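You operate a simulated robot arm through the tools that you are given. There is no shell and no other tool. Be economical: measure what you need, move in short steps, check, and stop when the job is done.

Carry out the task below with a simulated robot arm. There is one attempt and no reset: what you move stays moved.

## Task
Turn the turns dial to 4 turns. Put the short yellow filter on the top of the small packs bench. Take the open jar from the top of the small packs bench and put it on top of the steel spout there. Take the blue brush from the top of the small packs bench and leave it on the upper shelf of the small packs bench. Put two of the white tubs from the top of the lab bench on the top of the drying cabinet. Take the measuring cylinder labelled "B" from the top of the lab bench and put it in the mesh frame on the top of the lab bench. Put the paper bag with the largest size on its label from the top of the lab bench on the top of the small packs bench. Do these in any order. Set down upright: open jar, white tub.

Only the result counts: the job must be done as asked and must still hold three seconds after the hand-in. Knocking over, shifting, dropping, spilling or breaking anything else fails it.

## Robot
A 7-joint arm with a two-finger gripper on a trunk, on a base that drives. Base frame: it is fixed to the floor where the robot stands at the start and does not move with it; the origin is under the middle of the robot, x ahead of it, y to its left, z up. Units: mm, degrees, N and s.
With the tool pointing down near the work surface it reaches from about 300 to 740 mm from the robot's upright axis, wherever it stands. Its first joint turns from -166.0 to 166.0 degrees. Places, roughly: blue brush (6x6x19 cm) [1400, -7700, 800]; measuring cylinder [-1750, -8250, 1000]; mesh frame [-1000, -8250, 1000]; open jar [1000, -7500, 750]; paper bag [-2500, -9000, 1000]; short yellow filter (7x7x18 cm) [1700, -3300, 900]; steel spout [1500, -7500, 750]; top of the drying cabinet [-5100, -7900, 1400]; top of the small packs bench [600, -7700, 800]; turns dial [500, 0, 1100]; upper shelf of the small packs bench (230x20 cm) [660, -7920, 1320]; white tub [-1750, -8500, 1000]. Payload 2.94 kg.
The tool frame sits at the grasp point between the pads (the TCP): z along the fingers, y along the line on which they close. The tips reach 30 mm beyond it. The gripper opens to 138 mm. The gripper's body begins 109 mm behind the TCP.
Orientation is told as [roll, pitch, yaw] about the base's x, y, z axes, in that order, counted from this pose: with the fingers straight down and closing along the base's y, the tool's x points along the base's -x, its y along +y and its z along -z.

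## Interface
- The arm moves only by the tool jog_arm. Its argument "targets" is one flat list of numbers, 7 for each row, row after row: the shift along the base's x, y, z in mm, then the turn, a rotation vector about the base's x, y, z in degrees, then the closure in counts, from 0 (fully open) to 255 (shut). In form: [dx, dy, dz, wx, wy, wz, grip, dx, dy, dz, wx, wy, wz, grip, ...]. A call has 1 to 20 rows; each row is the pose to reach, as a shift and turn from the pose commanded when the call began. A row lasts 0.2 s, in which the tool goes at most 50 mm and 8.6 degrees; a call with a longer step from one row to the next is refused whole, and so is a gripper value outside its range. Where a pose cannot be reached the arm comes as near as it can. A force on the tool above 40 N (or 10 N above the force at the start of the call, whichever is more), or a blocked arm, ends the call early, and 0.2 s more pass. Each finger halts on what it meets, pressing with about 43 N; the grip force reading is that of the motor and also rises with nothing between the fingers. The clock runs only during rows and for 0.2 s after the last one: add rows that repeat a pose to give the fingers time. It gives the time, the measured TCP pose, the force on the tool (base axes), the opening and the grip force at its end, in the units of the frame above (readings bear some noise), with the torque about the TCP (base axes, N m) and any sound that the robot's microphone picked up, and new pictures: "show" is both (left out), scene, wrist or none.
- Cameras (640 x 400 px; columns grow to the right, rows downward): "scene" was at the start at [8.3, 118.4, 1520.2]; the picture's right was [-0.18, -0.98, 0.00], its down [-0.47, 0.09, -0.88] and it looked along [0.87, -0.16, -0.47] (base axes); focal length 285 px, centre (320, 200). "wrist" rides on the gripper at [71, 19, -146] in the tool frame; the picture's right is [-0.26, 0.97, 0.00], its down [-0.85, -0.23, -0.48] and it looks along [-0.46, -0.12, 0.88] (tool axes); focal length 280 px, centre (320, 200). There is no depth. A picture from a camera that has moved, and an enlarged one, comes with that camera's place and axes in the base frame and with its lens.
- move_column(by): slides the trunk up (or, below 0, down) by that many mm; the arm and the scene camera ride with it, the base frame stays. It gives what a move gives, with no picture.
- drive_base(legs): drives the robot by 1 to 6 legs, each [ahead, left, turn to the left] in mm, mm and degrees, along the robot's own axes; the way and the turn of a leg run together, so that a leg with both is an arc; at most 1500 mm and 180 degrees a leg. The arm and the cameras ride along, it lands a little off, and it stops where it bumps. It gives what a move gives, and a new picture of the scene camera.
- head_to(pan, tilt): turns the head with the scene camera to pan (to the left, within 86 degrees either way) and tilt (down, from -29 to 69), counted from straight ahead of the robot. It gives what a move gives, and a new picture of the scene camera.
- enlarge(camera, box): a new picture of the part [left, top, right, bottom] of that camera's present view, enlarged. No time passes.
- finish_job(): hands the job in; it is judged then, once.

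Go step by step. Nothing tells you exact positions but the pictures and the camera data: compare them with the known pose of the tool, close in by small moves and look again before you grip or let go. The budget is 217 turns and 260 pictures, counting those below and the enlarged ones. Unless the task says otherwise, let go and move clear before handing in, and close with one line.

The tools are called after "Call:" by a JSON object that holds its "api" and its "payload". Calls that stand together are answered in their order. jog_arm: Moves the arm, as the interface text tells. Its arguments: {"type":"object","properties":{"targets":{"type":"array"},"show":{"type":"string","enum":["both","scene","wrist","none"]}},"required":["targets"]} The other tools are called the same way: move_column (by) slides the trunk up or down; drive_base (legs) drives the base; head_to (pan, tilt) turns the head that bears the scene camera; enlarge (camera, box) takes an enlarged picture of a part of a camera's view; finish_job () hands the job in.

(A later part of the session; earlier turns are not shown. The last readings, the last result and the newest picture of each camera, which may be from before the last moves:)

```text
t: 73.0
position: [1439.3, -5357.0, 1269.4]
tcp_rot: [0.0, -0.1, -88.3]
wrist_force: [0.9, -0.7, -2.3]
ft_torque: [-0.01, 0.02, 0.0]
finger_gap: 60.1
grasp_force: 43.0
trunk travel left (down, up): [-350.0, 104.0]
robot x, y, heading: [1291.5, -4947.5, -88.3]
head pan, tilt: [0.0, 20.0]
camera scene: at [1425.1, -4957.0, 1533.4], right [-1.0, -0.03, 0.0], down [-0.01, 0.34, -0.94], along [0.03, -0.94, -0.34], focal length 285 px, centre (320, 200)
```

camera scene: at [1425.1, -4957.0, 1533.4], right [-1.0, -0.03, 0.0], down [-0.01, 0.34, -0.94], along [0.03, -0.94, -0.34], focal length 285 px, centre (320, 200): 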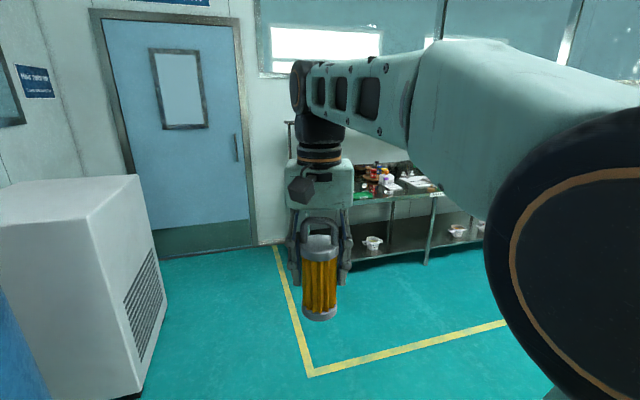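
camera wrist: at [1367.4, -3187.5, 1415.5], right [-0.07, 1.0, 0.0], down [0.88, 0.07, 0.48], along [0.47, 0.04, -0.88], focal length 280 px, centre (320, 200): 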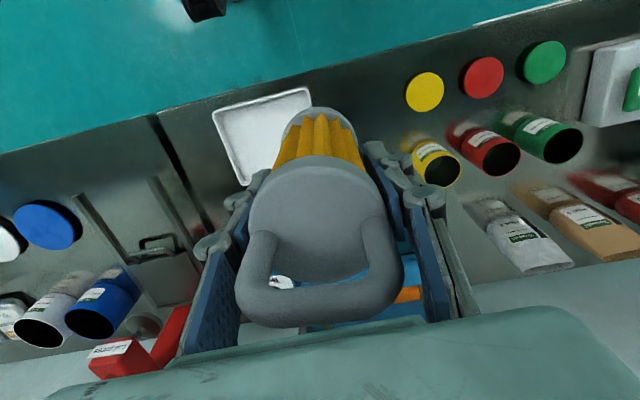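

Call:
{"api": "drive_base", "payload": {"legs": [[1450, -250, -1.7]]}}

Call:
{"api": "head_to", "payload": {"pan": 0, "tilt": 33}}

```text
t: 80.4
position: [1228.0, -6822.2, 1269.3]
tcp_rot: [0.0, 0.0, -88.4]
wrist_force: [-0.6, 0.2, -0.6]
ft_torque: [0.0, -0.01, 0.01]
finger_gap: 60.2
grasp_force: 43.4
trunk travel left (down, up): [-350.0, 104.0]
robot x, y, heading: [1087.9, -6413.1, -88.3]
head pan, tilt: [0.0, 20.0]
camera scene: at [1215.1, -6422.6, 1533.5], right [-1.0, -0.03, 0.0], down [-0.01, 0.34, -0.94], along [0.03, -0.94, -0.34], focal length 285 px, centre (320, 200)
```

scene: 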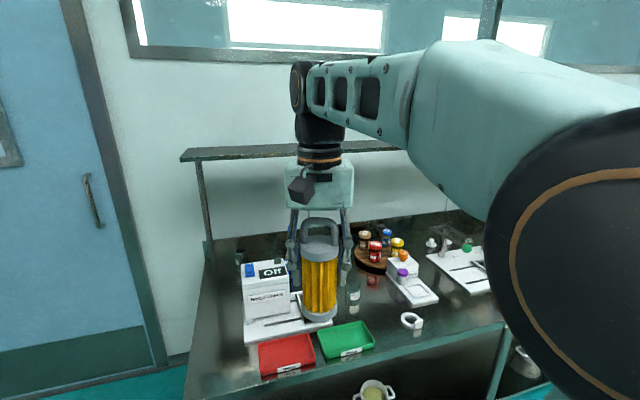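

```text
t: 81.1
position: [1227.9, -6823.1, 1269.9]
tcp_rot: [0.0, 0.0, -88.4]
wrist_force: [1.2, 0.1, -1.6]
ft_torque: [-0.01, -0.01, 0.04]
finger_gap: 60.0
grasp_force: 43.2
trunk travel left (down, up): [-350.0, 104.0]
robot x, y, heading: [1077.6, -6412.9, -88.5]
head pan, tilt: [0.0, 33.0]
camera scene: at [1215.0, -6418.5, 1512.8], right [-1.0, -0.03, 0.0], down [-0.01, 0.54, -0.84], along [0.02, -0.84, -0.54], focal length 285 px, centre (320, 200)
```

scene: 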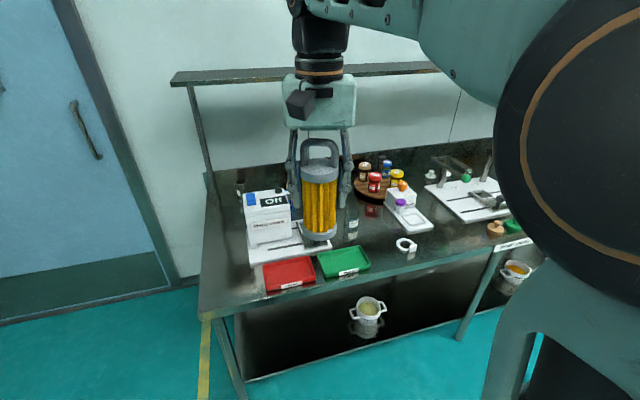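

Call:
{"api": "head_to", "payload": {"pan": -50, "tilt": 28}}

Call:
{"api": "head_to", "payload": {"pan": 25, "tilt": 33}}

```text
t: 82.3
position: [1228.6, -6822.8, 1269.4]
tcp_rot: [0.0, -0.1, -88.4]
wrist_force: [-0.5, 0.2, -1.2]
ft_torque: [0.03, -0.01, 0.03]
finger_gap: 60.1
grasp_force: 42.9
trunk travel left (down, up): [-350.0, 104.0]
robot x, y, heading: [1082.4, -6413.0, -88.4]
head pan, tilt: [-50.0, 28.0]
camera scene: at [1144.4, -6389.9, 1520.6], right [-0.66, 0.75, 0.0], down [0.35, 0.31, -0.88], along [-0.66, -0.59, -0.47], focal length 285 px, centre (320, 200)
```

scene: 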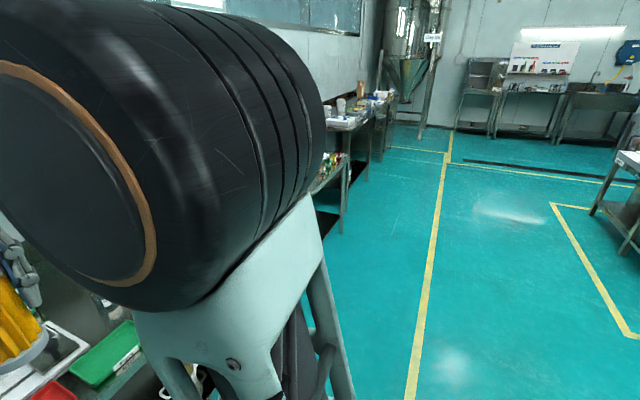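

```text
t: 83.8
position: [1229.3, -6822.6, 1270.1]
tcp_rot: [-0.1, 0.0, -88.5]
wrist_force: [0.2, 0.4, -1.8]
ft_torque: [0.0, 0.0, -0.01]
finger_gap: 59.9
grasp_force: 43.2
trunk travel left (down, up): [-350.0, 104.0]
robot x, y, heading: [1080.5, -6411.7, -88.3]
head pan, tilt: [25.0, 33.0]
camera scene: at [1252.4, -6409.1, 1512.7], right [-0.89, -0.45, 0.0], down [-0.24, 0.49, -0.84], along [0.37, -0.75, -0.54], focal length 285 px, centre (320, 200)
```

scene: 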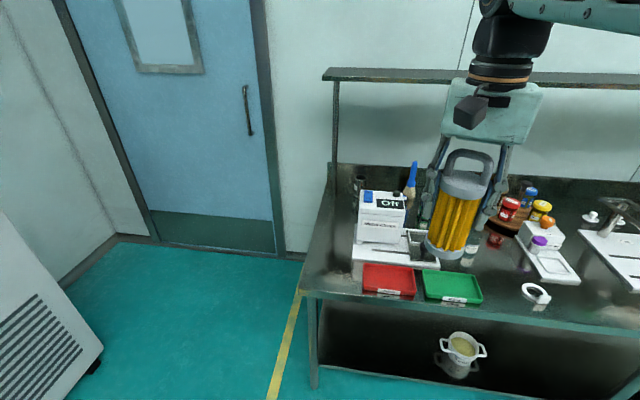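

I'll swing the arm to the right side to clear the scene camera's view of the bench.

Call:
{"api": "jog_arm", "payload": {"targets": [-44, 5, 0, 0, 0, 0, 180, -88, 10, 0, 0, 0, 0, 180, -132, 15, 0, 0, 0, 0, 180, -176, 20, 0, 0, 0, 0, 180, -220, 25, 0, 0, 0, 0, 180, -264, 30, 0, 0, 0, 0, 180, -308, 35, 0, 0, 0, 0, 180, -352, 40, 0, 0, 0, 0, 180, -396, 46, 0, 0, 0, 0, 180, -436, 51, 0, 0, 0, 0, 180], "show": "none"}}

Call:
{"api": "head_to", "payload": {"pan": 5, "tilt": 35}}

```text
t: 86.0
position: [789.7, -6771.6, 1268.2]
tcp_rot: [0.0, 0.0, -88.3]
wrist_force: [0.8, -0.5, -1.9]
ft_torque: [0.01, 0.0, 0.05]
finger_gap: 59.8
grasp_force: 43.1
trunk travel left (down, up): [-350.0, 104.0]
robot x, y, heading: [1080.5, -6412.9, -88.4]
head pan, tilt: [25.0, 33.0]
```

```text
t: 86.8
position: [791.5, -6771.7, 1267.3]
tcp_rot: [0.0, 0.0, -88.4]
wrist_force: [-0.3, 0.0, -1.5]
ft_torque: [-0.01, 0.03, -0.04]
finger_gap: 59.7
grasp_force: 42.7
trunk travel left (down, up): [-350.0, 104.0]
robot x, y, heading: [1079.3, -6411.3, -88.3]
head pan, tilt: [5.0, 35.0]
camera scene: at [1222.6, -6416.8, 1509.6], right [-0.99, -0.12, 0.0], down [-0.07, 0.57, -0.82], along [0.09, -0.81, -0.57], focal length 285 px, centre (320, 200)
```

scene: 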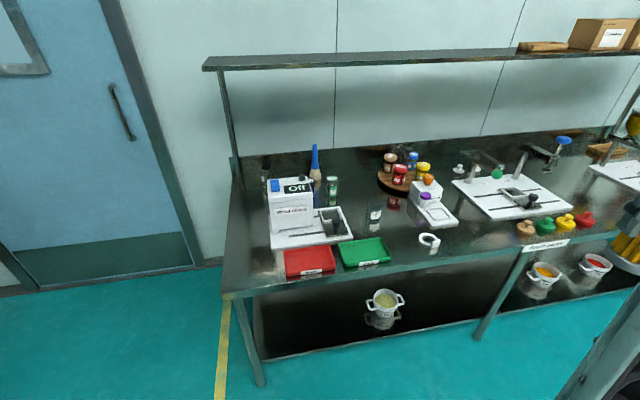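

Call:
{"api": "enlarge", "payload": {"camera": "scene", "box": [220, 120, 440, 290]}}

Call:
{"api": "enlarge", "payload": {"camera": "scene", "box": [400, 110, 640, 260]}}

```text
2.35 times, centred on (330, 205) of scene
camera zoom: at [1222.6, -6416.8, 1509.6], right [-0.99, -0.12, 0.0], down [-0.07, 0.57, -0.82], along [0.09, -0.81, -0.57], focal length 670 px, centre (296, 188)
```

zoom: 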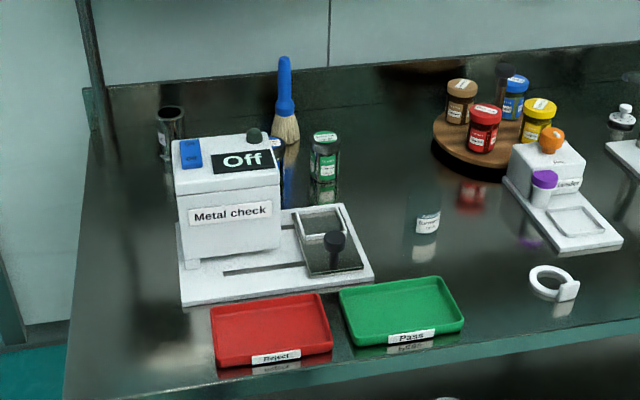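

```text
2.67 times, centred on (520, 185) of scene
camera zoom: at [1222.6, -6416.8, 1509.6], right [-0.99, -0.12, 0.0], down [-0.07, 0.57, -0.82], along [0.09, -0.81, -0.57], focal length 759 px, centre (-213, 240)
```

zoom: 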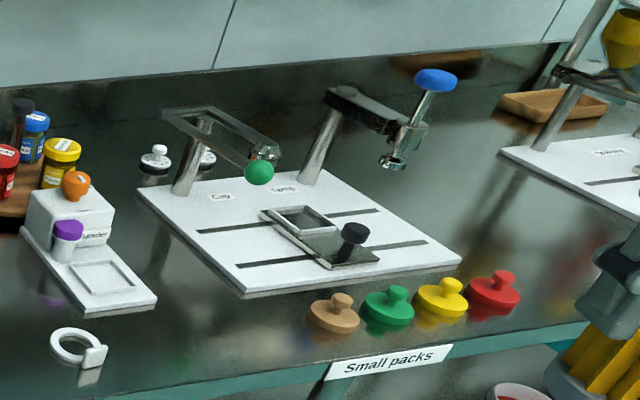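

Call:
{"api": "enlarge", "payload": {"camera": "scene", "box": [240, 130, 320, 190]}}

Call:
{"api": "enlarge", "payload": {"camera": "scene", "box": [310, 150, 460, 250]}}

```text
6.67 times, centred on (280, 160) of scene
camera zoom: at [1222.6, -6416.8, 1509.6], right [-0.99, -0.12, 0.0], down [-0.07, 0.57, -0.82], along [0.09, -0.81, -0.57], focal length 1898 px, centre (587, 467)
```

zoom: 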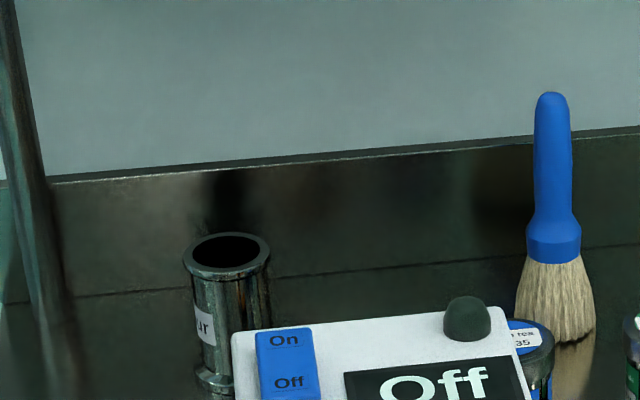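

```text
4.00 times, centred on (385, 200) of scene
camera zoom: at [1222.6, -6416.8, 1509.6], right [-0.99, -0.12, 0.0], down [-0.07, 0.57, -0.82], along [0.09, -0.81, -0.57], focal length 1138 px, centre (60, 200)
```

zoom: 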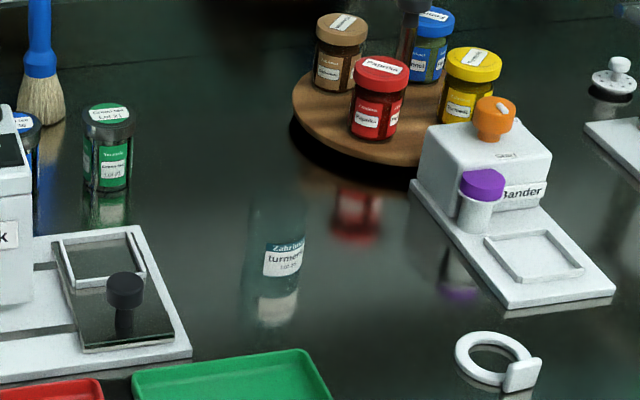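

I now read the room as rotated about 17°, so the bench's left end is near (1616, −6996). The steel spout and brush sit at the back left behind the metal-check machine, and the turmeric jar is nearer the front. I'll drive to the left-end corner, facing diagonally inward.

Call:
{"api": "drive_base", "payload": {"legs": [[60, 960, 0], [0, 0, -49.7], [400, 444, 0]]}}

Call:
{"api": "head_to", "payload": {"pan": 10, "tilt": 35}}

```text
t: 101.8
position: [1569.6, -7052.9, 1267.9]
tcp_rot: [0.1, 0.0, -138.3]
wrist_force: [0.2, 0.5, -1.9]
ft_torque: [-0.04, 0.0, -0.01]
finger_gap: 59.6
grasp_force: 42.7
trunk travel left (down, up): [-350.0, 104.0]
robot x, y, heading: [2031.8, -7044.5, -138.3]
head pan, tilt: [5.0, 35.0]
camera scene: at [2119.4, -7155.0, 1509.6], right [-0.73, 0.69, 0.0], down [0.39, 0.42, -0.82], along [-0.56, -0.6, -0.57], focal length 285 px, centre (320, 200)
```

scene: 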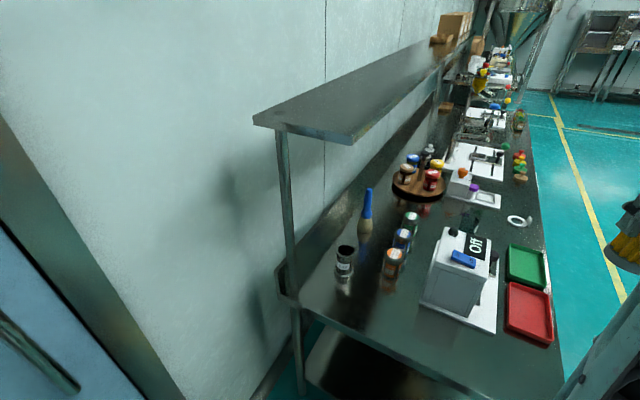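

```text
t: 102.4
position: [1568.9, -7053.0, 1267.0]
tcp_rot: [0.0, 0.0, -138.3]
wrist_force: [0.1, 0.1, -1.8]
ft_torque: [0.03, -0.01, 0.01]
finger_gap: 59.6
grasp_force: 42.9
trunk travel left (down, up): [-350.0, 104.0]
robot x, y, heading: [2029.5, -7043.5, -138.2]
head pan, tilt: [10.0, 35.0]
camera scene: at [2125.2, -7159.9, 1509.6], right [-0.78, 0.62, 0.0], down [0.36, 0.45, -0.82], along [-0.51, -0.64, -0.57], focal length 285 px, centre (320, 200)
```

scene: 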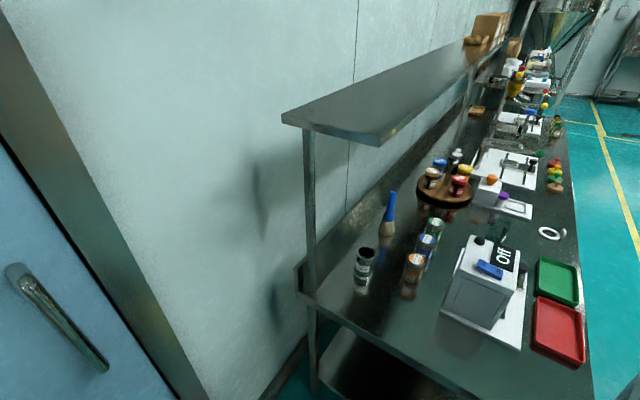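

The left-end view is good. I'll set the filter about 90 mm in from the left end, 200 mm from the front edge, on clear bench near (1544, −7148).

Call:
{"api": "jog_arm", "payload": {"targets": [-10, -40, 0, 0, 0, 0, 180, -20, -80, 0, 0, 0, 0, 180, -25, -95, 0, 0, 0, 0, 180, -25, -95, 0, 0, 0, 0, 180], "show": "none"}}

Call:
{"api": "move_column", "payload": {"by": -300}}

Call:
{"api": "head_to", "payload": {"pan": -10, "tilt": 35}}

```text
t: 103.4
position: [1544.9, -7146.6, 1267.8]
tcp_rot: [0.0, 0.0, -138.2]
wrist_force: [-0.4, 0.1, -0.6]
ft_torque: [-0.02, 0.0, 0.01]
finger_gap: 59.3
grasp_force: 43.0
trunk travel left (down, up): [-350.0, 104.0]
robot x, y, heading: [2030.9, -7043.3, -138.4]
head pan, tilt: [10.0, 35.0]
```

```text
t: 106.4
position: [1544.5, -7147.1, 968.1]
tcp_rot: [0.0, 0.0, -138.3]
wrist_force: [-0.8, -0.3, -1.3]
ft_torque: [0.0, -0.02, 0.0]
finger_gap: 59.5
grasp_force: 43.2
trunk travel left (down, up): [-50.0, 404.0]
robot x, y, heading: [2031.0, -7043.3, -138.2]
head pan, tilt: [10.0, 35.0]
```

```text
t: 107.3
position: [1544.9, -7147.1, 968.8]
tcp_rot: [0.0, 0.0, -138.3]
wrist_force: [-0.1, 0.2, -1.5]
ft_torque: [0.0, -0.04, 0.0]
finger_gap: 59.4
grasp_force: 42.9
trunk travel left (down, up): [-50.0, 404.0]
robot x, y, heading: [2031.1, -7040.2, -138.6]
head pan, tilt: [-10.0, 35.0]
camera scene: at [2105.0, -7137.2, 1209.6], right [-0.53, 0.85, 0.0], down [0.49, 0.3, -0.82], along [-0.7, -0.43, -0.57], focal length 285 px, centre (320, 200)
```

scene: 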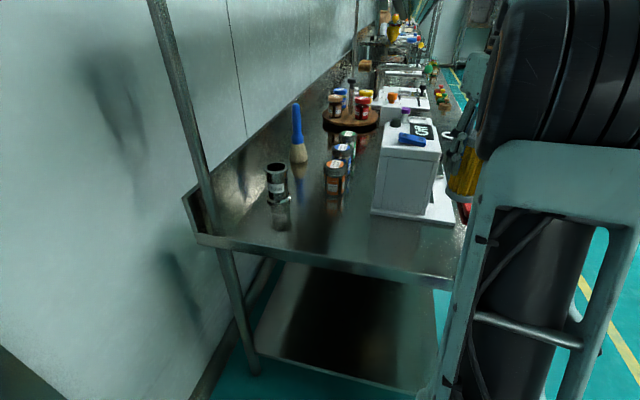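

Call:
{"api": "jog_arm", "payload": {"targets": [0, 0, -20, 0, 0, 0, 180], "show": "wrist"}}

```text
t: 107.7
position: [1544.6, -7147.4, 948.5]
tcp_rot: [0.0, 0.0, -138.2]
wrist_force: [-0.4, 0.8, -1.0]
ft_torque: [0.0, 0.02, 0.01]
finger_gap: 59.6
grasp_force: 43.0
trunk travel left (down, up): [-50.0, 404.0]
robot x, y, heading: [2032.4, -7041.2, -138.0]
head pan, tilt: [-10.0, 35.0]
camera wrist: at [1610.3, -7113.6, 1093.9], right [0.45, -0.9, 0.0], down [-0.79, -0.39, 0.48], along [-0.43, -0.21, -0.88], focal length 280 px, centre (320, 200)
```

wrist: 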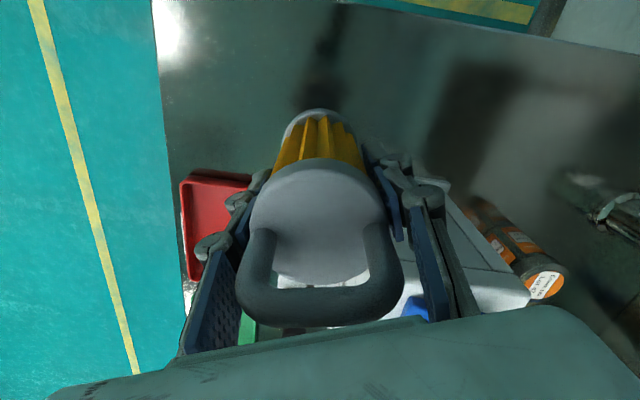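

Call:
{"api": "jog_arm", "payload": {"targets": [0, 0, -30, 0, 0, 0, 180, 0, 0, -60, 0, 0, 0, 180, 0, 0, -90, 0, 0, 0, 180, 0, 0, -115, 0, 0, 0, 180, 0, 0, -127, 0, 0, 0, 180, 0, 0, -131, 0, 0, 0, 180, 0, 0, -135, 0, 0, 0, 180, 0, 0, -139, 0, 0, 0, 180], "show": "both"}}

```text
t: 109.0
position: [1544.3, -7147.5, 824.2]
tcp_rot: [-0.1, -0.5, -138.3]
wrist_force: [6.9, 2.4, 19.0]
ft_torque: [0.18, -1.01, 0.01]
finger_gap: 59.6
grasp_force: 43.0
trunk travel left (down, up): [-50.0, 404.0]
robot x, y, heading: [2031.6, -7043.5, -138.1]
head pan, tilt: [-10.0, 35.0]
stopped in row 6: the force on the tool passed its limit at 46 N (the readings are from after the stop); the commanded pose is now the measured one
camera scene: at [2107.0, -7136.7, 1209.4], right [-0.53, 0.85, 0.0], down [0.49, 0.3, -0.82], along [-0.7, -0.43, -0.57], focal length 285 px, centre (320, 200)
camera wrist: at [1612.1, -7113.2, 970.2], right [0.45, -0.89, 0.0], down [-0.78, -0.39, 0.48], along [-0.43, -0.21, -0.88], focal length 280 px, centre (320, 200)
```

scene: 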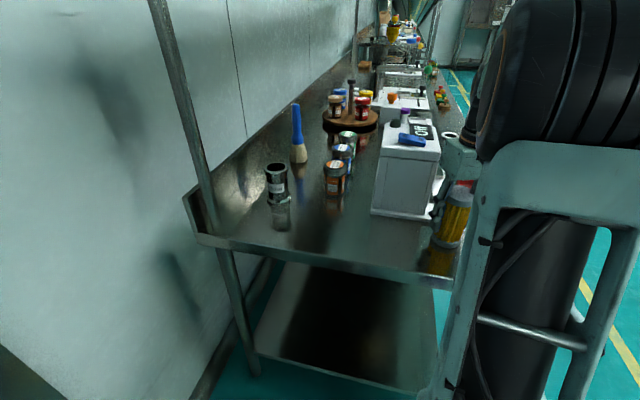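
wrist: 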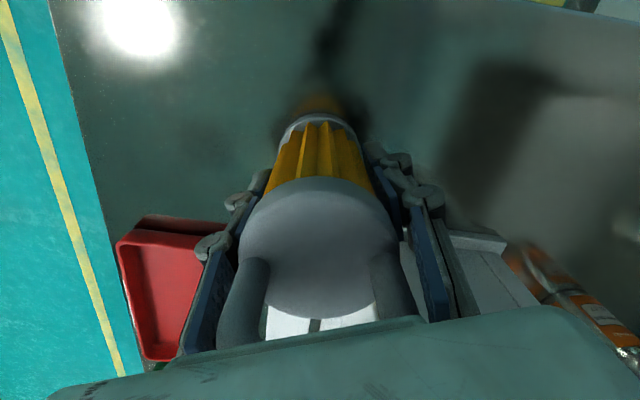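

Contact at TCP z≈824, so the filter is standing on the bench, whose top is at about z≈730. I'll release and rise.

Call:
{"api": "jog_arm", "payload": {"targets": [0, 0, 1, 0, 0, 0, 165, 0, 0, 1, 0, 0, 0, 140, 0, 0, 1, 0, 0, 0, 110, 0, 0, 1, 0, 0, 0, 95, 0, 0, 30, 0, 0, 0, 95, 0, 0, 75, 0, 0, 0, 95, 0, 0, 120, 0, 0, 0, 95, 0, 0, 165, 0, 0, 0, 60, 0, 0, 210, 0, 0, 0, 20, 0, 0, 250, 0, 0, 0, 0]}}

```text
t: 111.2
position: [1543.1, -7145.9, 1055.8]
tcp_rot: [-0.2, -0.3, -138.4]
wrist_force: [0.2, 0.6, -0.8]
ft_torque: [-0.02, 0.01, -0.03]
finger_gap: 138.3
grasp_force: 0.0
out of reach, approached as far as the arm can: row 10
trunk travel left (down, up): [-50.0, 404.0]
robot x, y, heading: [2032.5, -7041.9, -138.2]
head pan, tilt: [-10.0, 35.0]
camera scene: at [2105.1, -7137.1, 1209.6], right [-0.53, 0.85, 0.0], down [0.49, 0.3, -0.82], along [-0.7, -0.43, -0.57], focal length 285 px, centre (320, 200)
camera wrist: at [1610.4, -7111.9, 1199.9], right [0.45, -0.89, 0.0], down [-0.78, -0.39, 0.48], along [-0.43, -0.21, -0.88], focal length 280 px, centre (320, 200)
```

scene: 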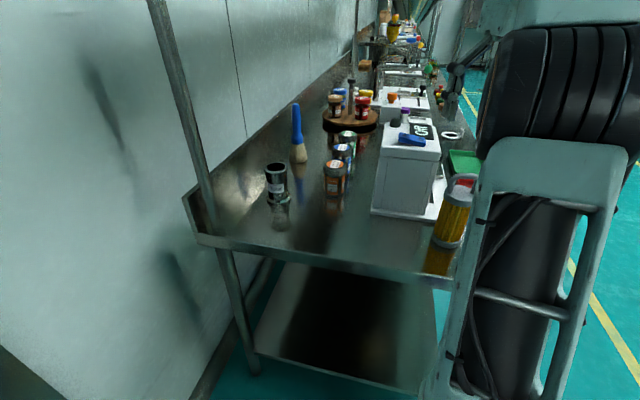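
wrist: 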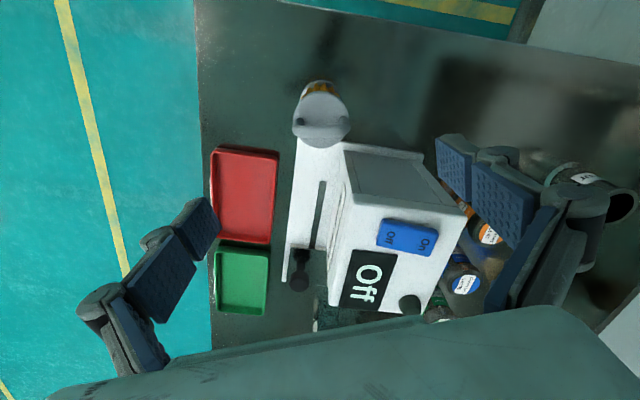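

The filter stands clear. Next is the brush near (1385, −7680): I'll tilt the hand 50° forward and move to a pre-grasp pose above the gap between the spout and the jars.

Call:
{"api": "jog_arm", "payload": {"targets": [-6.5, -44, -5, -3.33, 3.74, 0, 0, -13, -88, -10, -6.65, 7.47, 0, 0, -19.5, -132, -15, -9.98, 11.2, 0, 0, -26, -176, -20, -13.3, 14.94, 0, 0, -32.5, -220, -25, -16.6, 18.7, 0, 0, -39, -264, -30, -19.95, 22.4, 0, 0, -45.5, -308, -35, -23.3, 26.1, 0, 0, -52, -352, -40, -26.6, 29.9, 0, 0, -58.5, -396, -45, -29.9, 33.6, 0, 0, -65, -440, -50, -33.25, 37.35, 0, 0, -65, -440, -50, -33.25, 37.35, 0, 0]}}

```text
t: 113.6
position: [1477.1, -7591.0, 1004.4]
tcp_rot: [-0.2, -50.2, -138.3]
wrist_force: [-0.5, 0.0, 0.1]
ft_torque: [0.03, -0.01, 0.01]
finger_gap: 138.1
grasp_force: 0.0
trunk travel left (down, up): [-50.0, 404.0]
robot x, y, heading: [2031.7, -7042.3, -138.4]
head pan, tilt: [-10.0, 35.0]
camera scene: at [2105.0, -7137.2, 1209.6], right [-0.53, 0.85, 0.0], down [0.49, 0.3, -0.82], along [-0.7, -0.43, -0.57], focal length 285 px, centre (320, 200)
camera wrist: at [1608.6, -7499.5, 1043.8], right [0.52, -0.83, 0.2], down [-0.28, 0.06, 0.96], along [-0.81, -0.55, -0.21], focal length 280 px, centre (320, 200)
```

scene: 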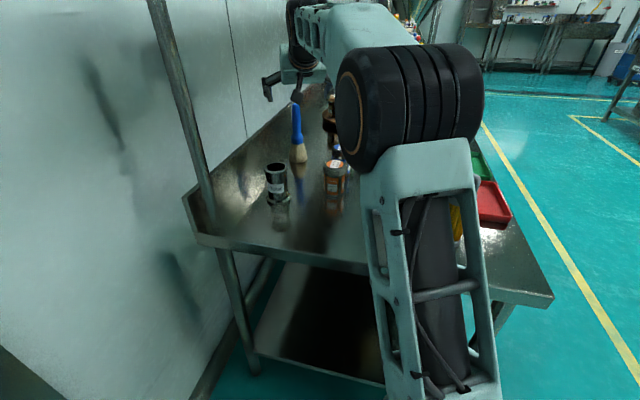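
wrist: 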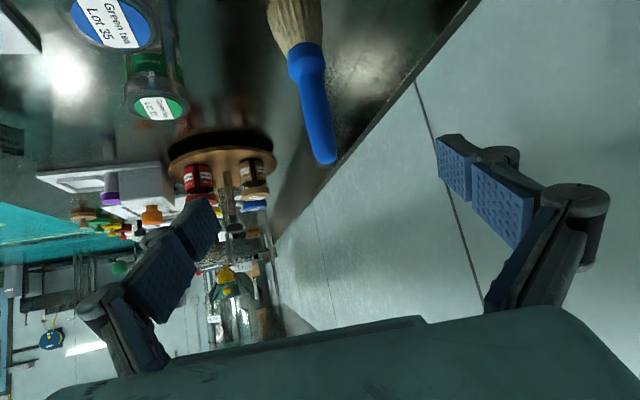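

Call:
{"api": "jog_arm", "payload": {"targets": [-21, -18, -24, 0, 0, 0, 0, -42, -35, -48, 0, 0, 0, 0, -63, -52, -72, 0, 0, 0, 0, -63, -52, -72, 0, 0, 0, 0]}}

```text
t: 114.6
position: [1413.0, -7641.0, 929.2]
tcp_rot: [-0.2, -50.4, -138.4]
wrist_force: [0.1, 0.4, -0.1]
ft_torque: [0.01, 0.0, 0.01]
finger_gap: 138.1
grasp_force: 0.1
trunk travel left (down, up): [-50.0, 404.0]
robot x, y, heading: [2031.7, -7043.6, -138.3]
head pan, tilt: [-10.0, 35.0]
camera scene: at [2104.9, -7137.2, 1209.6], right [-0.53, 0.85, 0.0], down [0.49, 0.3, -0.82], along [-0.7, -0.43, -0.57], focal length 285 px, centre (320, 200)
camera wrist: at [1544.0, -7549.9, 968.1], right [0.52, -0.83, 0.2], down [-0.28, 0.05, 0.96], along [-0.81, -0.55, -0.21], focal length 280 px, centre (320, 200)
```

scene: 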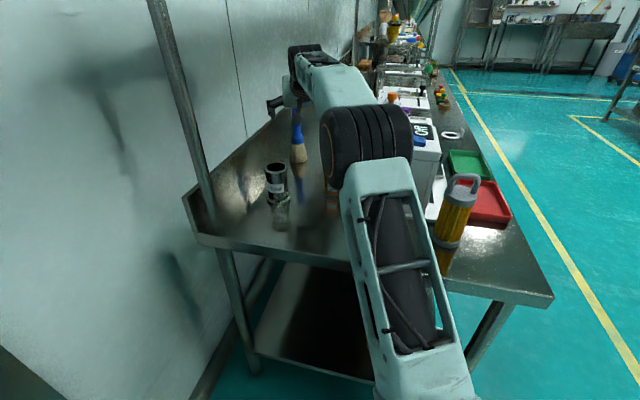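
wrist: 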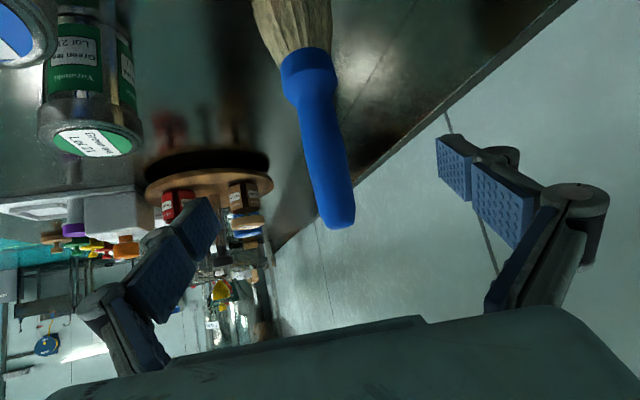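

The elbow is riding low near the small jars. I'll raise the trunk in steps while lowering the hand to compensate, which keeps the elbow up.

Call:
{"api": "move_column", "payload": {"by": 70}}

Call:
{"api": "jog_arm", "payload": {"targets": [0, 0, -35, 0, 0, 0, 0, 0, 0, -70, 0, 0, 0, 0], "show": "none"}}

Call:
{"api": "move_column", "payload": {"by": 70}}

Call:
{"api": "jog_arm", "payload": {"targets": [0, 0, -35, 0, 0, 0, 0, 0, 0, -70, 0, 0, 0, 0]}}

```text
t: 115.7
position: [1413.1, -7640.2, 999.4]
tcp_rot: [-0.2, -50.4, -138.3]
wrist_force: [-0.2, 0.0, 0.3]
ft_torque: [-0.02, -0.01, -0.02]
finger_gap: 137.9
grasp_force: 0.0
trunk travel left (down, up): [-120.0, 334.0]
robot x, y, heading: [2034.4, -7041.8, -138.5]
head pan, tilt: [-10.0, 35.0]
```

```text
t: 116.3
position: [1412.0, -7641.7, 929.1]
tcp_rot: [-0.1, -50.5, -138.2]
wrist_force: [0.0, 1.2, 0.0]
ft_torque: [0.01, 0.0, -0.01]
finger_gap: 137.8
grasp_force: 0.0
trunk travel left (down, up): [-120.0, 334.0]
robot x, y, heading: [2035.6, -7041.2, -138.4]
head pan, tilt: [-10.0, 35.0]
```

```text
t: 117.4
position: [1412.5, -7640.5, 998.4]
tcp_rot: [-0.3, -50.4, -138.4]
wrist_force: [0.6, -0.3, -0.4]
ft_torque: [-0.03, 0.02, 0.0]
finger_gap: 138.1
grasp_force: 0.1
trunk travel left (down, up): [-190.0, 264.0]
robot x, y, heading: [2032.4, -7045.0, -138.1]
head pan, tilt: [-10.0, 35.0]
```

```text
t: 118.0
position: [1411.6, -7640.0, 929.4]
tcp_rot: [-0.2, -50.5, -138.3]
wrist_force: [0.3, 0.4, -0.1]
ft_torque: [0.01, 0.0, 0.0]
finger_gap: 138.0
grasp_force: 0.1
trunk travel left (down, up): [-190.0, 264.0]
robot x, y, heading: [2034.5, -7040.1, -138.2]
head pan, tilt: [-10.0, 35.0]
camera scene: at [2105.0, -7137.1, 1349.7], right [-0.53, 0.85, 0.0], down [0.49, 0.3, -0.82], along [-0.7, -0.43, -0.57], focal length 285 px, centre (320, 200)
camera wrist: at [1543.4, -7549.4, 967.8], right [0.52, -0.83, 0.2], down [-0.28, 0.06, 0.96], along [-0.81, -0.55, -0.21], focal length 280 px, centre (320, 200)
```

scene: 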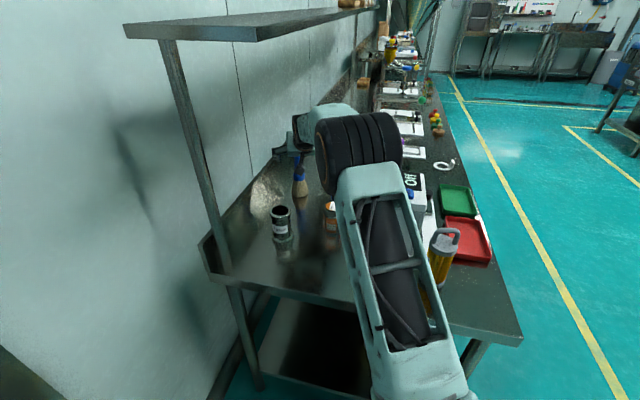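
wrist: 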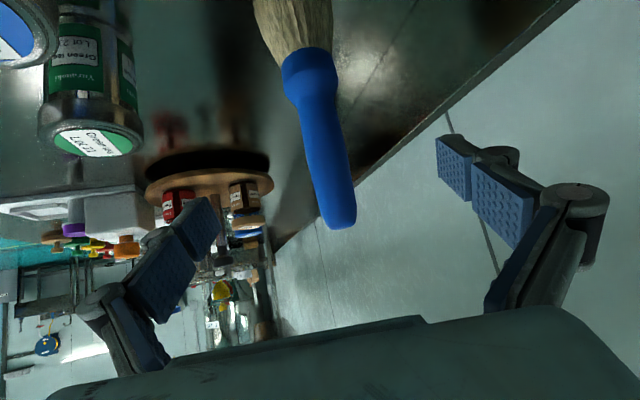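

Call:
{"api": "jog_arm", "payload": {"targets": [-21, -20, -24, 0, 0, 0, 0, -42, -40, -49, 0, 0, 0, 0, -42, -40, -49, 0, 0, 0, 0], "show": "wrist"}}

```text
t: 118.8
position: [1372.0, -7680.5, 880.9]
tcp_rot: [-0.2, -50.3, -138.3]
wrist_force: [0.3, -0.4, -0.1]
ft_torque: [0.02, 0.04, -0.01]
finger_gap: 137.9
grasp_force: 0.2
trunk travel left (down, up): [-190.0, 264.0]
robot x, y, heading: [2036.6, -7041.8, -138.3]
head pan, tilt: [-10.0, 35.0]
camera wrist: at [1503.0, -7589.0, 920.4], right [0.52, -0.83, 0.2], down [-0.28, 0.05, 0.96], along [-0.81, -0.55, -0.21], focal length 280 px, centre (320, 200)
```

wrist: 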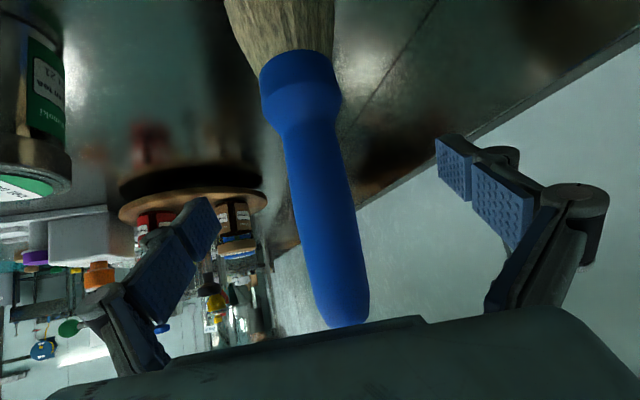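

Call:
{"api": "jog_arm", "payload": {"targets": [0, 0, 0, 0, 0, 0, 60, 0, 0, 0, 0, 0, 0, 120, 0, 0, 0, 0, 0, 0, 170, 0, 0, 0, 0, 0, 0, 210, 0, 0, 0, 0, 0, 0, 225, 0, 0, 0, 0, 0, 0, 225], "show": "wrist"}}

```text
t: 120.2
position: [1372.2, -7679.7, 881.7]
tcp_rot: [-0.2, -50.3, -138.3]
wrist_force: [-0.2, 0.0, 0.0]
ft_torque: [0.01, 0.01, 0.01]
finger_gap: 23.8
grasp_force: 42.5
trunk travel left (down, up): [-190.0, 264.0]
robot x, y, heading: [2030.7, -7043.4, -138.1]
head pan, tilt: [-10.0, 35.0]
camera wrist: at [1503.1, -7588.7, 920.7], right [0.52, -0.83, 0.2], down [-0.28, 0.05, 0.96], along [-0.81, -0.55, -0.21], focal length 280 px, centre (320, 200)
```

wrist: 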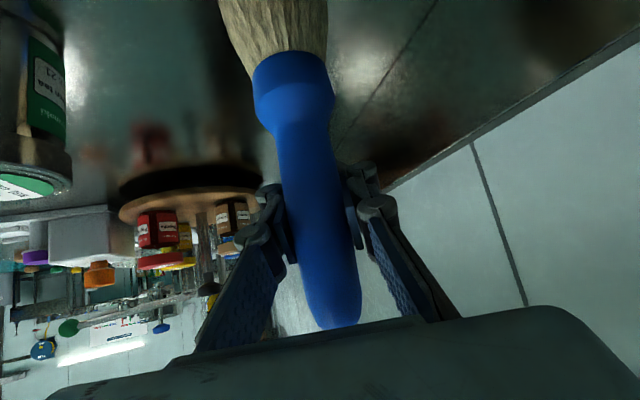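

Call:
{"api": "jog_arm", "payload": {"targets": [0, 0, 15, 0, 0, 0, 225, 0, 0, 50, 0, 0, 0, 225, 0, 0, 85, 0, 0, 0, 225, 0, 0, 112, 0, 0, 0, 225, 25, 25, 118, 0, 0, 0, 225, 55, 55, 120, 0, 0, 0, 225, 85, 85, 120, 0, 0, 0, 225, 110, 120, 120, 0, 0, 0, 225, 130, 160, 120, 0, 0, 0, 225, 145, 200, 125, 0, 0, 0, 225, 155, 242, 135, 0, 0, 0, 225, 160, 285, 145, 0, 0, 0, 225]}}

```text
t: 122.8
position: [1532.2, -7394.8, 1024.2]
tcp_rot: [-0.2, -50.4, -138.1]
wrist_force: [-0.2, -0.3, -0.1]
ft_torque: [0.0, 0.05, -0.01]
finger_gap: 23.7
grasp_force: 43.0
trunk travel left (down, up): [-190.0, 264.0]
robot x, y, heading: [2032.4, -7041.5, -138.3]
head pan, tilt: [-10.0, 35.0]
camera scene: at [2105.1, -7137.2, 1349.6], right [-0.53, 0.85, 0.0], down [0.49, 0.3, -0.82], along [-0.7, -0.43, -0.57], focal length 285 px, centre (320, 200)
camera wrist: at [1663.4, -7304.2, 1062.8], right [0.52, -0.83, 0.2], down [-0.28, 0.05, 0.96], along [-0.81, -0.55, -0.21], focal length 280 px, centre (320, 200)
```

scene: 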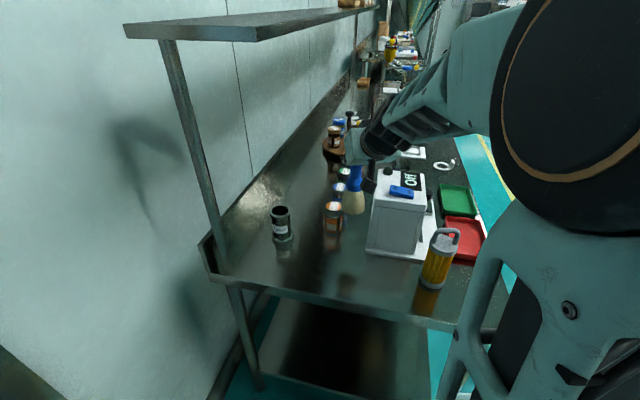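
wrist: 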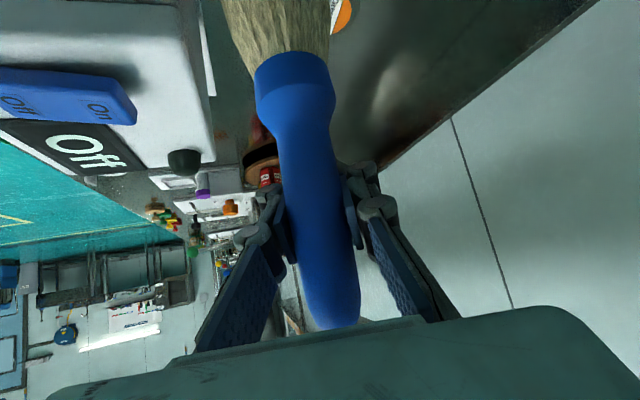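

Call:
{"api": "move_column", "payload": {"by": 262}}

Call:
{"api": "jog_arm", "payload": {"targets": [0, 0, 45, 0, 0, 0, 225, 0, 0, 90, 0, 0, 0, 225, 0, 0, 135, 0, 0, 0, 225, 0, 0, 180, 0, 0, 0, 225, 0, 0, 225, 0, 0, 0, 225, 0, 0, 260, 0, 0, 0, 225], "show": "none"}}

Call:
{"api": "head_to", "payload": {"pan": 10, "tilt": 20}}

```text
t: 125.5
position: [1531.0, -7395.6, 1286.3]
tcp_rot: [-0.2, -50.3, -138.2]
wrist_force: [-0.5, 0.3, -0.9]
ft_torque: [-0.01, 0.02, -0.01]
finger_gap: 23.6
grasp_force: 43.0
trunk travel left (down, up): [-452.0, 2.0]
robot x, y, heading: [2031.1, -7044.4, -138.5]
head pan, tilt: [-10.0, 35.0]
```

```text
t: 126.9
position: [1532.5, -7394.5, 1546.1]
tcp_rot: [-0.2, -50.3, -138.3]
wrist_force: [0.1, -0.6, 0.2]
ft_torque: [0.0, 0.01, 0.04]
finger_gap: 23.5
grasp_force: 42.7
trunk travel left (down, up): [-452.0, 2.0]
robot x, y, heading: [2032.5, -7039.7, -138.3]
head pan, tilt: [-10.0, 35.0]
```

```text
t: 127.7
position: [1533.3, -7394.3, 1545.8]
tcp_rot: [-0.2, -50.4, -138.4]
wrist_force: [-0.1, -1.1, -0.5]
ft_torque: [-0.01, 0.0, -0.02]
finger_gap: 23.9
grasp_force: 43.3
trunk travel left (down, up): [-452.0, 2.0]
robot x, y, heading: [2032.8, -7044.2, -138.2]
head pan, tilt: [10.0, 20.0]
camera scene: at [2122.1, -7163.9, 1635.4], right [-0.78, 0.62, 0.0], down [0.21, 0.27, -0.94], along [-0.58, -0.74, -0.34], focal length 285 px, centre (320, 200)
```

scene: 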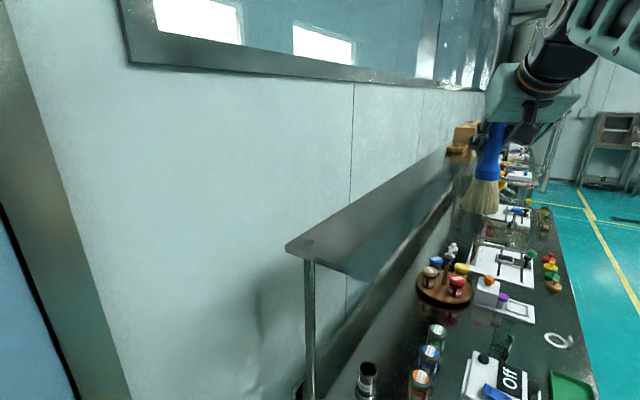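

Call:
{"api": "jog_arm", "payload": {"targets": [14, -43, 0, 0, 0, 0, 225, 27, -86, 0, 0, 0, 0, 225, 41, -129, 0, 0, 0, 0, 225, 54, -172, 0, 0, 0, 0, 225, 68, -215, 0, 0, 0, 0, 225, 68, -215, -25, 0, 0, 0, 225, 68, -215, -45, 0, 0, 0, 225]}}

```text
t: 129.3
position: [1601.9, -7609.8, 1499.8]
tcp_rot: [-0.1, -50.4, -138.2]
wrist_force: [1.0, -0.3, -1.6]
ft_torque: [-0.02, 0.03, 0.03]
finger_gap: 23.5
grasp_force: 43.1
trunk travel left (down, up): [-452.0, 2.0]
robot x, y, heading: [2032.9, -7044.7, -138.3]
head pan, tilt: [10.0, 20.0]
camera scene: at [2122.0, -7164.7, 1635.4], right [-0.78, 0.62, 0.0], down [0.21, 0.27, -0.94], along [-0.58, -0.74, -0.34], focal length 285 px, centre (320, 200)
camera wrist: at [1733.1, -7519.6, 1538.7], right [0.52, -0.83, 0.2], down [-0.28, 0.05, 0.96], along [-0.81, -0.55, -0.21], focal length 280 px, centre (320, 200)
```

scene: 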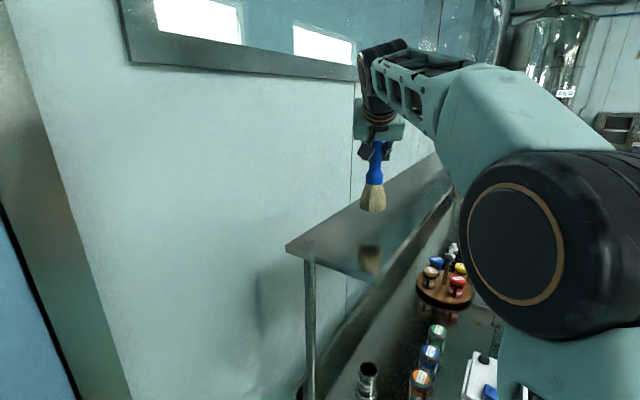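
wrist: 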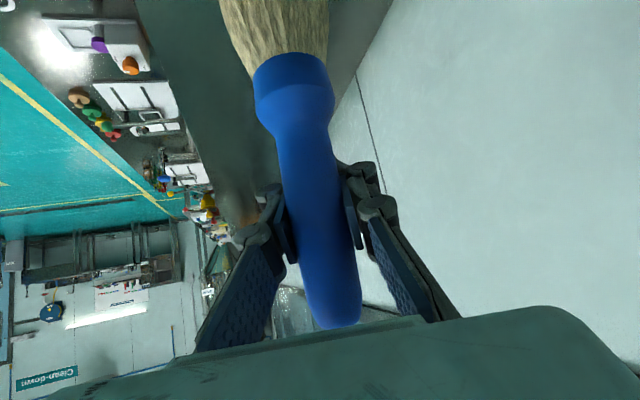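

Call:
{"api": "jog_arm", "payload": {"targets": [0, 0, -15, 0, 0, 0, 225, 0, 0, -28, 0, 0, 0, 225, 0, 0, -33, 0, 0, 0, 225, 0, 0, -37, 0, 0, 0, 225, 0, 0, -41, 0, 0, 0, 225, 0, 0, -45, 0, 0, 0, 225, 0, 0, -48, 0, 0, 0, 225, 0, 0, -51, 0, 0, 0, 225, 0, 0, -54, 0, 0, 0, 225], "show": "scene"}}

```text
t: 131.3
position: [1598.9, -7609.1, 1445.6]
tcp_rot: [-0.2, -50.3, -138.3]
wrist_force: [-0.1, -1.1, -0.9]
ft_torque: [-0.02, 0.01, -0.03]
finger_gap: 23.8
grasp_force: 43.1
trunk travel left (down, up): [-452.0, 2.0]
robot x, y, heading: [2032.1, -7042.1, -138.2]
head pan, tilt: [10.0, 20.0]
camera scene: at [2122.1, -7164.0, 1635.5], right [-0.78, 0.62, 0.0], down [0.21, 0.27, -0.94], along [-0.58, -0.74, -0.34], focal length 285 px, centre (320, 200)
```

scene: 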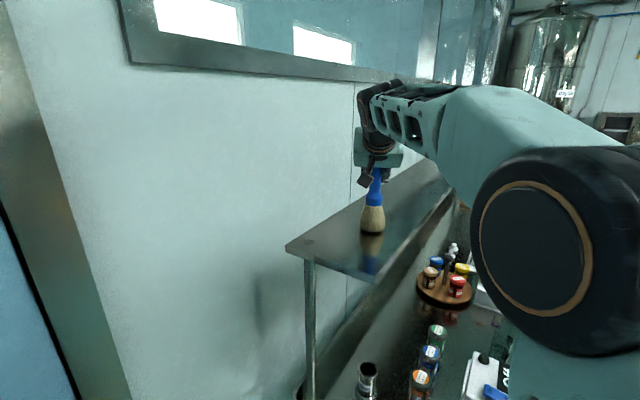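

Very close to contact. I'll continue down in small guarded steps.

Call:
{"api": "jog_arm", "payload": {"targets": [0, 0, -2, 0, 0, 0, 225, 0, 0, -4, 0, 0, 0, 225, 0, 0, -6, 0, 0, 0, 225, 0, 0, -8, 0, 0, 0, 225, 0, 0, -10, 0, 0, 0, 225], "show": "scene"}}

Call:
{"api": "enlarge", "payload": {"camera": "scene", "box": [330, 150, 410, 280]}}

```text
t: 132.5
position: [1600.2, -7608.2, 1442.8]
tcp_rot: [0.0, -50.9, -138.4]
wrist_force: [-2.7, -3.1, 17.5]
ft_torque: [0.28, -0.25, 0.01]
finger_gap: 23.7
grasp_force: 42.8
trunk travel left (down, up): [-452.0, 2.0]
robot x, y, heading: [2028.8, -7044.8, -138.2]
head pan, tilt: [10.0, 20.0]
camera scene: at [2123.1, -7162.7, 1635.8], right [-0.78, 0.62, 0.0], down [0.21, 0.27, -0.94], along [-0.58, -0.74, -0.34], focal length 285 px, centre (320, 200)
```

scene: 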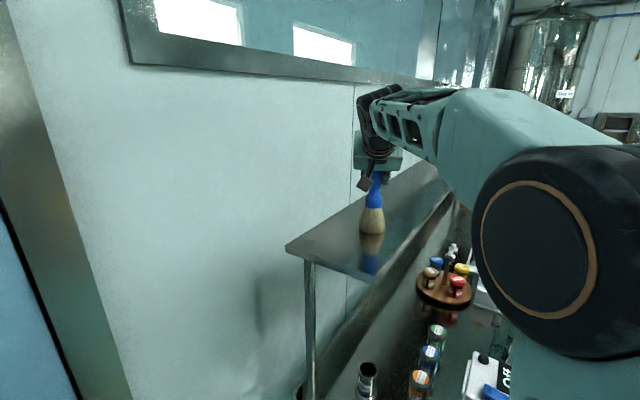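

```text
3.08 times, centred on (370, 215) of scene
camera zoom: at [2123.1, -7162.7, 1635.8], right [-0.78, 0.62, 0.0], down [0.21, 0.27, -0.94], along [-0.58, -0.74, -0.34], focal length 876 px, centre (166, 154)
```

zoom: 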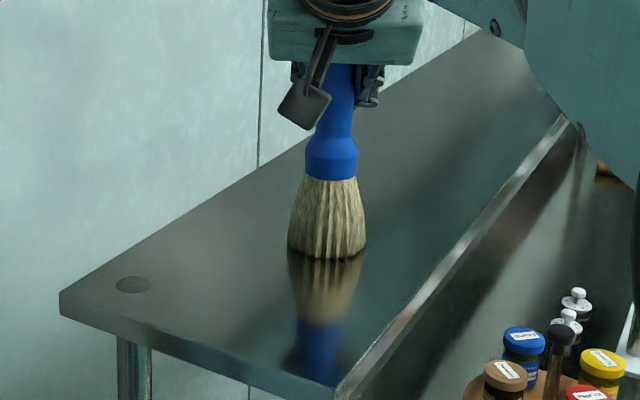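

Call:
{"api": "jog_arm", "payload": {"targets": [0, 0, 5, 0, 0, 0, 225, 0, 0, 6, 0, 0, 0, 205, 0, 0, 6, 0, 0, 0, 175, 0, 0, 6, 0, 0, 0, 140, 0, 0, 6, 0, 0, 0, 100, 0, 0, 6, 0, 0, 0, 60, 15, 13, 23, 0, 0, 0, 60, 35, 31, 45, 0, 0, 0, 60, 57, 51, 70, 0, 0, 0, 40, 80, 71, 90, 0, 0, 0, 0], "show": "scene"}}

```text
t: 134.7
position: [1681.0, -7538.6, 1529.2]
tcp_rot: [-0.2, -50.3, -138.3]
wrist_force: [-1.2, 0.2, 0.9]
ft_torque: [0.0, 0.0, 0.01]
finger_gap: 138.0
grasp_force: 0.1
trunk travel left (down, up): [-452.0, 2.0]
robot x, y, heading: [2031.3, -7040.3, -138.3]
head pan, tilt: [10.0, 20.0]
camera scene: at [2123.0, -7162.9, 1635.5], right [-0.78, 0.62, 0.0], down [0.21, 0.27, -0.94], along [-0.58, -0.74, -0.34], focal length 285 px, centre (320, 200)
```

scene: 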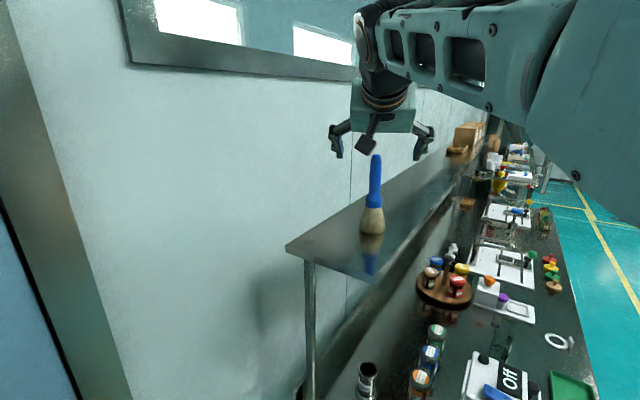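

The brush is standing on the shelf. I'll fold the arm back and drive round to the bench front, facing the turmeric jar.

Call:
{"api": "jog_arm", "payload": {"targets": [-5, 42, -5, 0, 0, 0, 0, -10, 85, -10, 0, 0, 0, 0, -15, 127, -20, 0, 0, 0, 0, -20, 170, -30, 0, 0, 0, 0, -26, 212, -45, 0, 0, 0, 0, -31, 255, -60, 0, 0, 0, 0, -36, 297, -75, 0, 0, 0, 0, -41, 339, -85, 0, 0, 0, 0], "show": "none"}}

Call:
{"api": "drive_base", "payload": {"legs": [[-392, -441, 0], [0, 0, 65.3], [-193, -1146, 0]]}}

Call:
{"api": "head_to", "payload": {"pan": 8, "tilt": 40}}

```text
t: 136.5
position: [1640.5, -7198.8, 1441.8]
tcp_rot: [-0.1, -50.5, -138.4]
wrist_force: [-1.1, -0.1, 0.2]
ft_torque: [-0.04, 0.03, 0.01]
finger_gap: 137.9
grasp_force: 0.0
trunk travel left (down, up): [-452.0, 2.0]
robot x, y, heading: [2035.7, -7043.7, -137.7]
head pan, tilt: [10.0, 20.0]
```

```text
t: 153.4
position: [890.4, -7020.4, 1440.9]
tcp_rot: [-0.2, -50.3, -72.7]
wrist_force: [-0.2, 0.1, -0.3]
ft_torque: [-0.01, 0.01, 0.0]
finger_gap: 138.1
grasp_force: 0.0
trunk travel left (down, up): [-452.0, 2.0]
robot x, y, heading: [903.8, -6600.1, -72.9]
head pan, tilt: [10.0, 20.0]
camera scene: at [1054.7, -6565.0, 1635.5], right [-0.89, -0.46, 0.0], down [-0.16, 0.3, -0.94], along [0.43, -0.83, -0.34], focal length 285 px, centre (320, 200)
```

scene: 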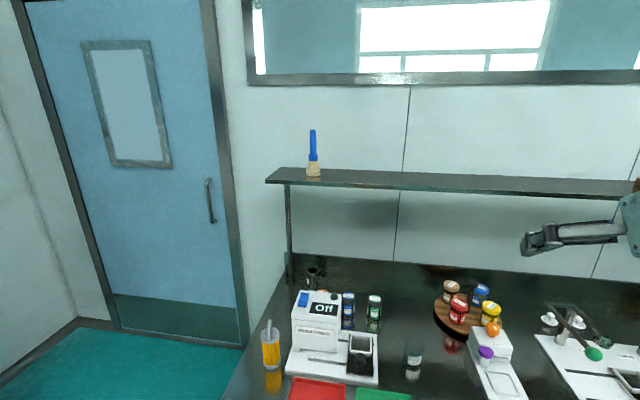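

```text
t: 154.2
position: [891.0, -7020.5, 1441.4]
tcp_rot: [-0.2, -50.5, -72.6]
wrist_force: [0.1, 0.2, -0.4]
ft_torque: [0.02, 0.0, 0.0]
finger_gap: 137.7
grasp_force: 0.0
trunk travel left (down, up): [-452.0, 2.0]
robot x, y, heading: [906.2, -6596.0, -72.7]
head pan, tilt: [8.0, 40.0]
camera scene: at [1048.4, -6559.1, 1604.1], right [-0.9, -0.43, 0.0], down [-0.27, 0.58, -0.77], along [0.33, -0.69, -0.64], focal length 285 px, centre (320, 200)
```

scene: 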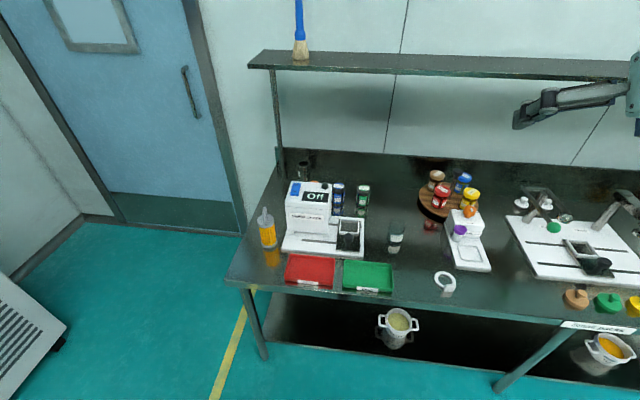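

Call:
{"api": "enlarge", "payload": {"camera": "scene", "box": [360, 190, 440, 280]}}

```text
4.44 times, centred on (400, 235) of scene
camera zoom: at [1048.4, -6559.1, 1604.1], right [-0.9, -0.43, 0.0], down [-0.27, 0.58, -0.77], along [0.33, -0.69, -0.64], focal length 1265 px, centre (-36, 44)
```

zoom: 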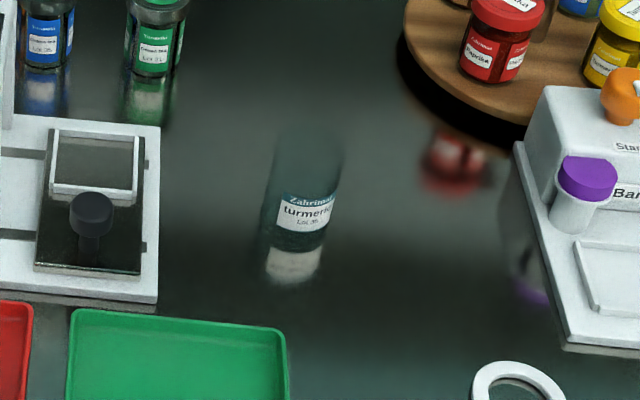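

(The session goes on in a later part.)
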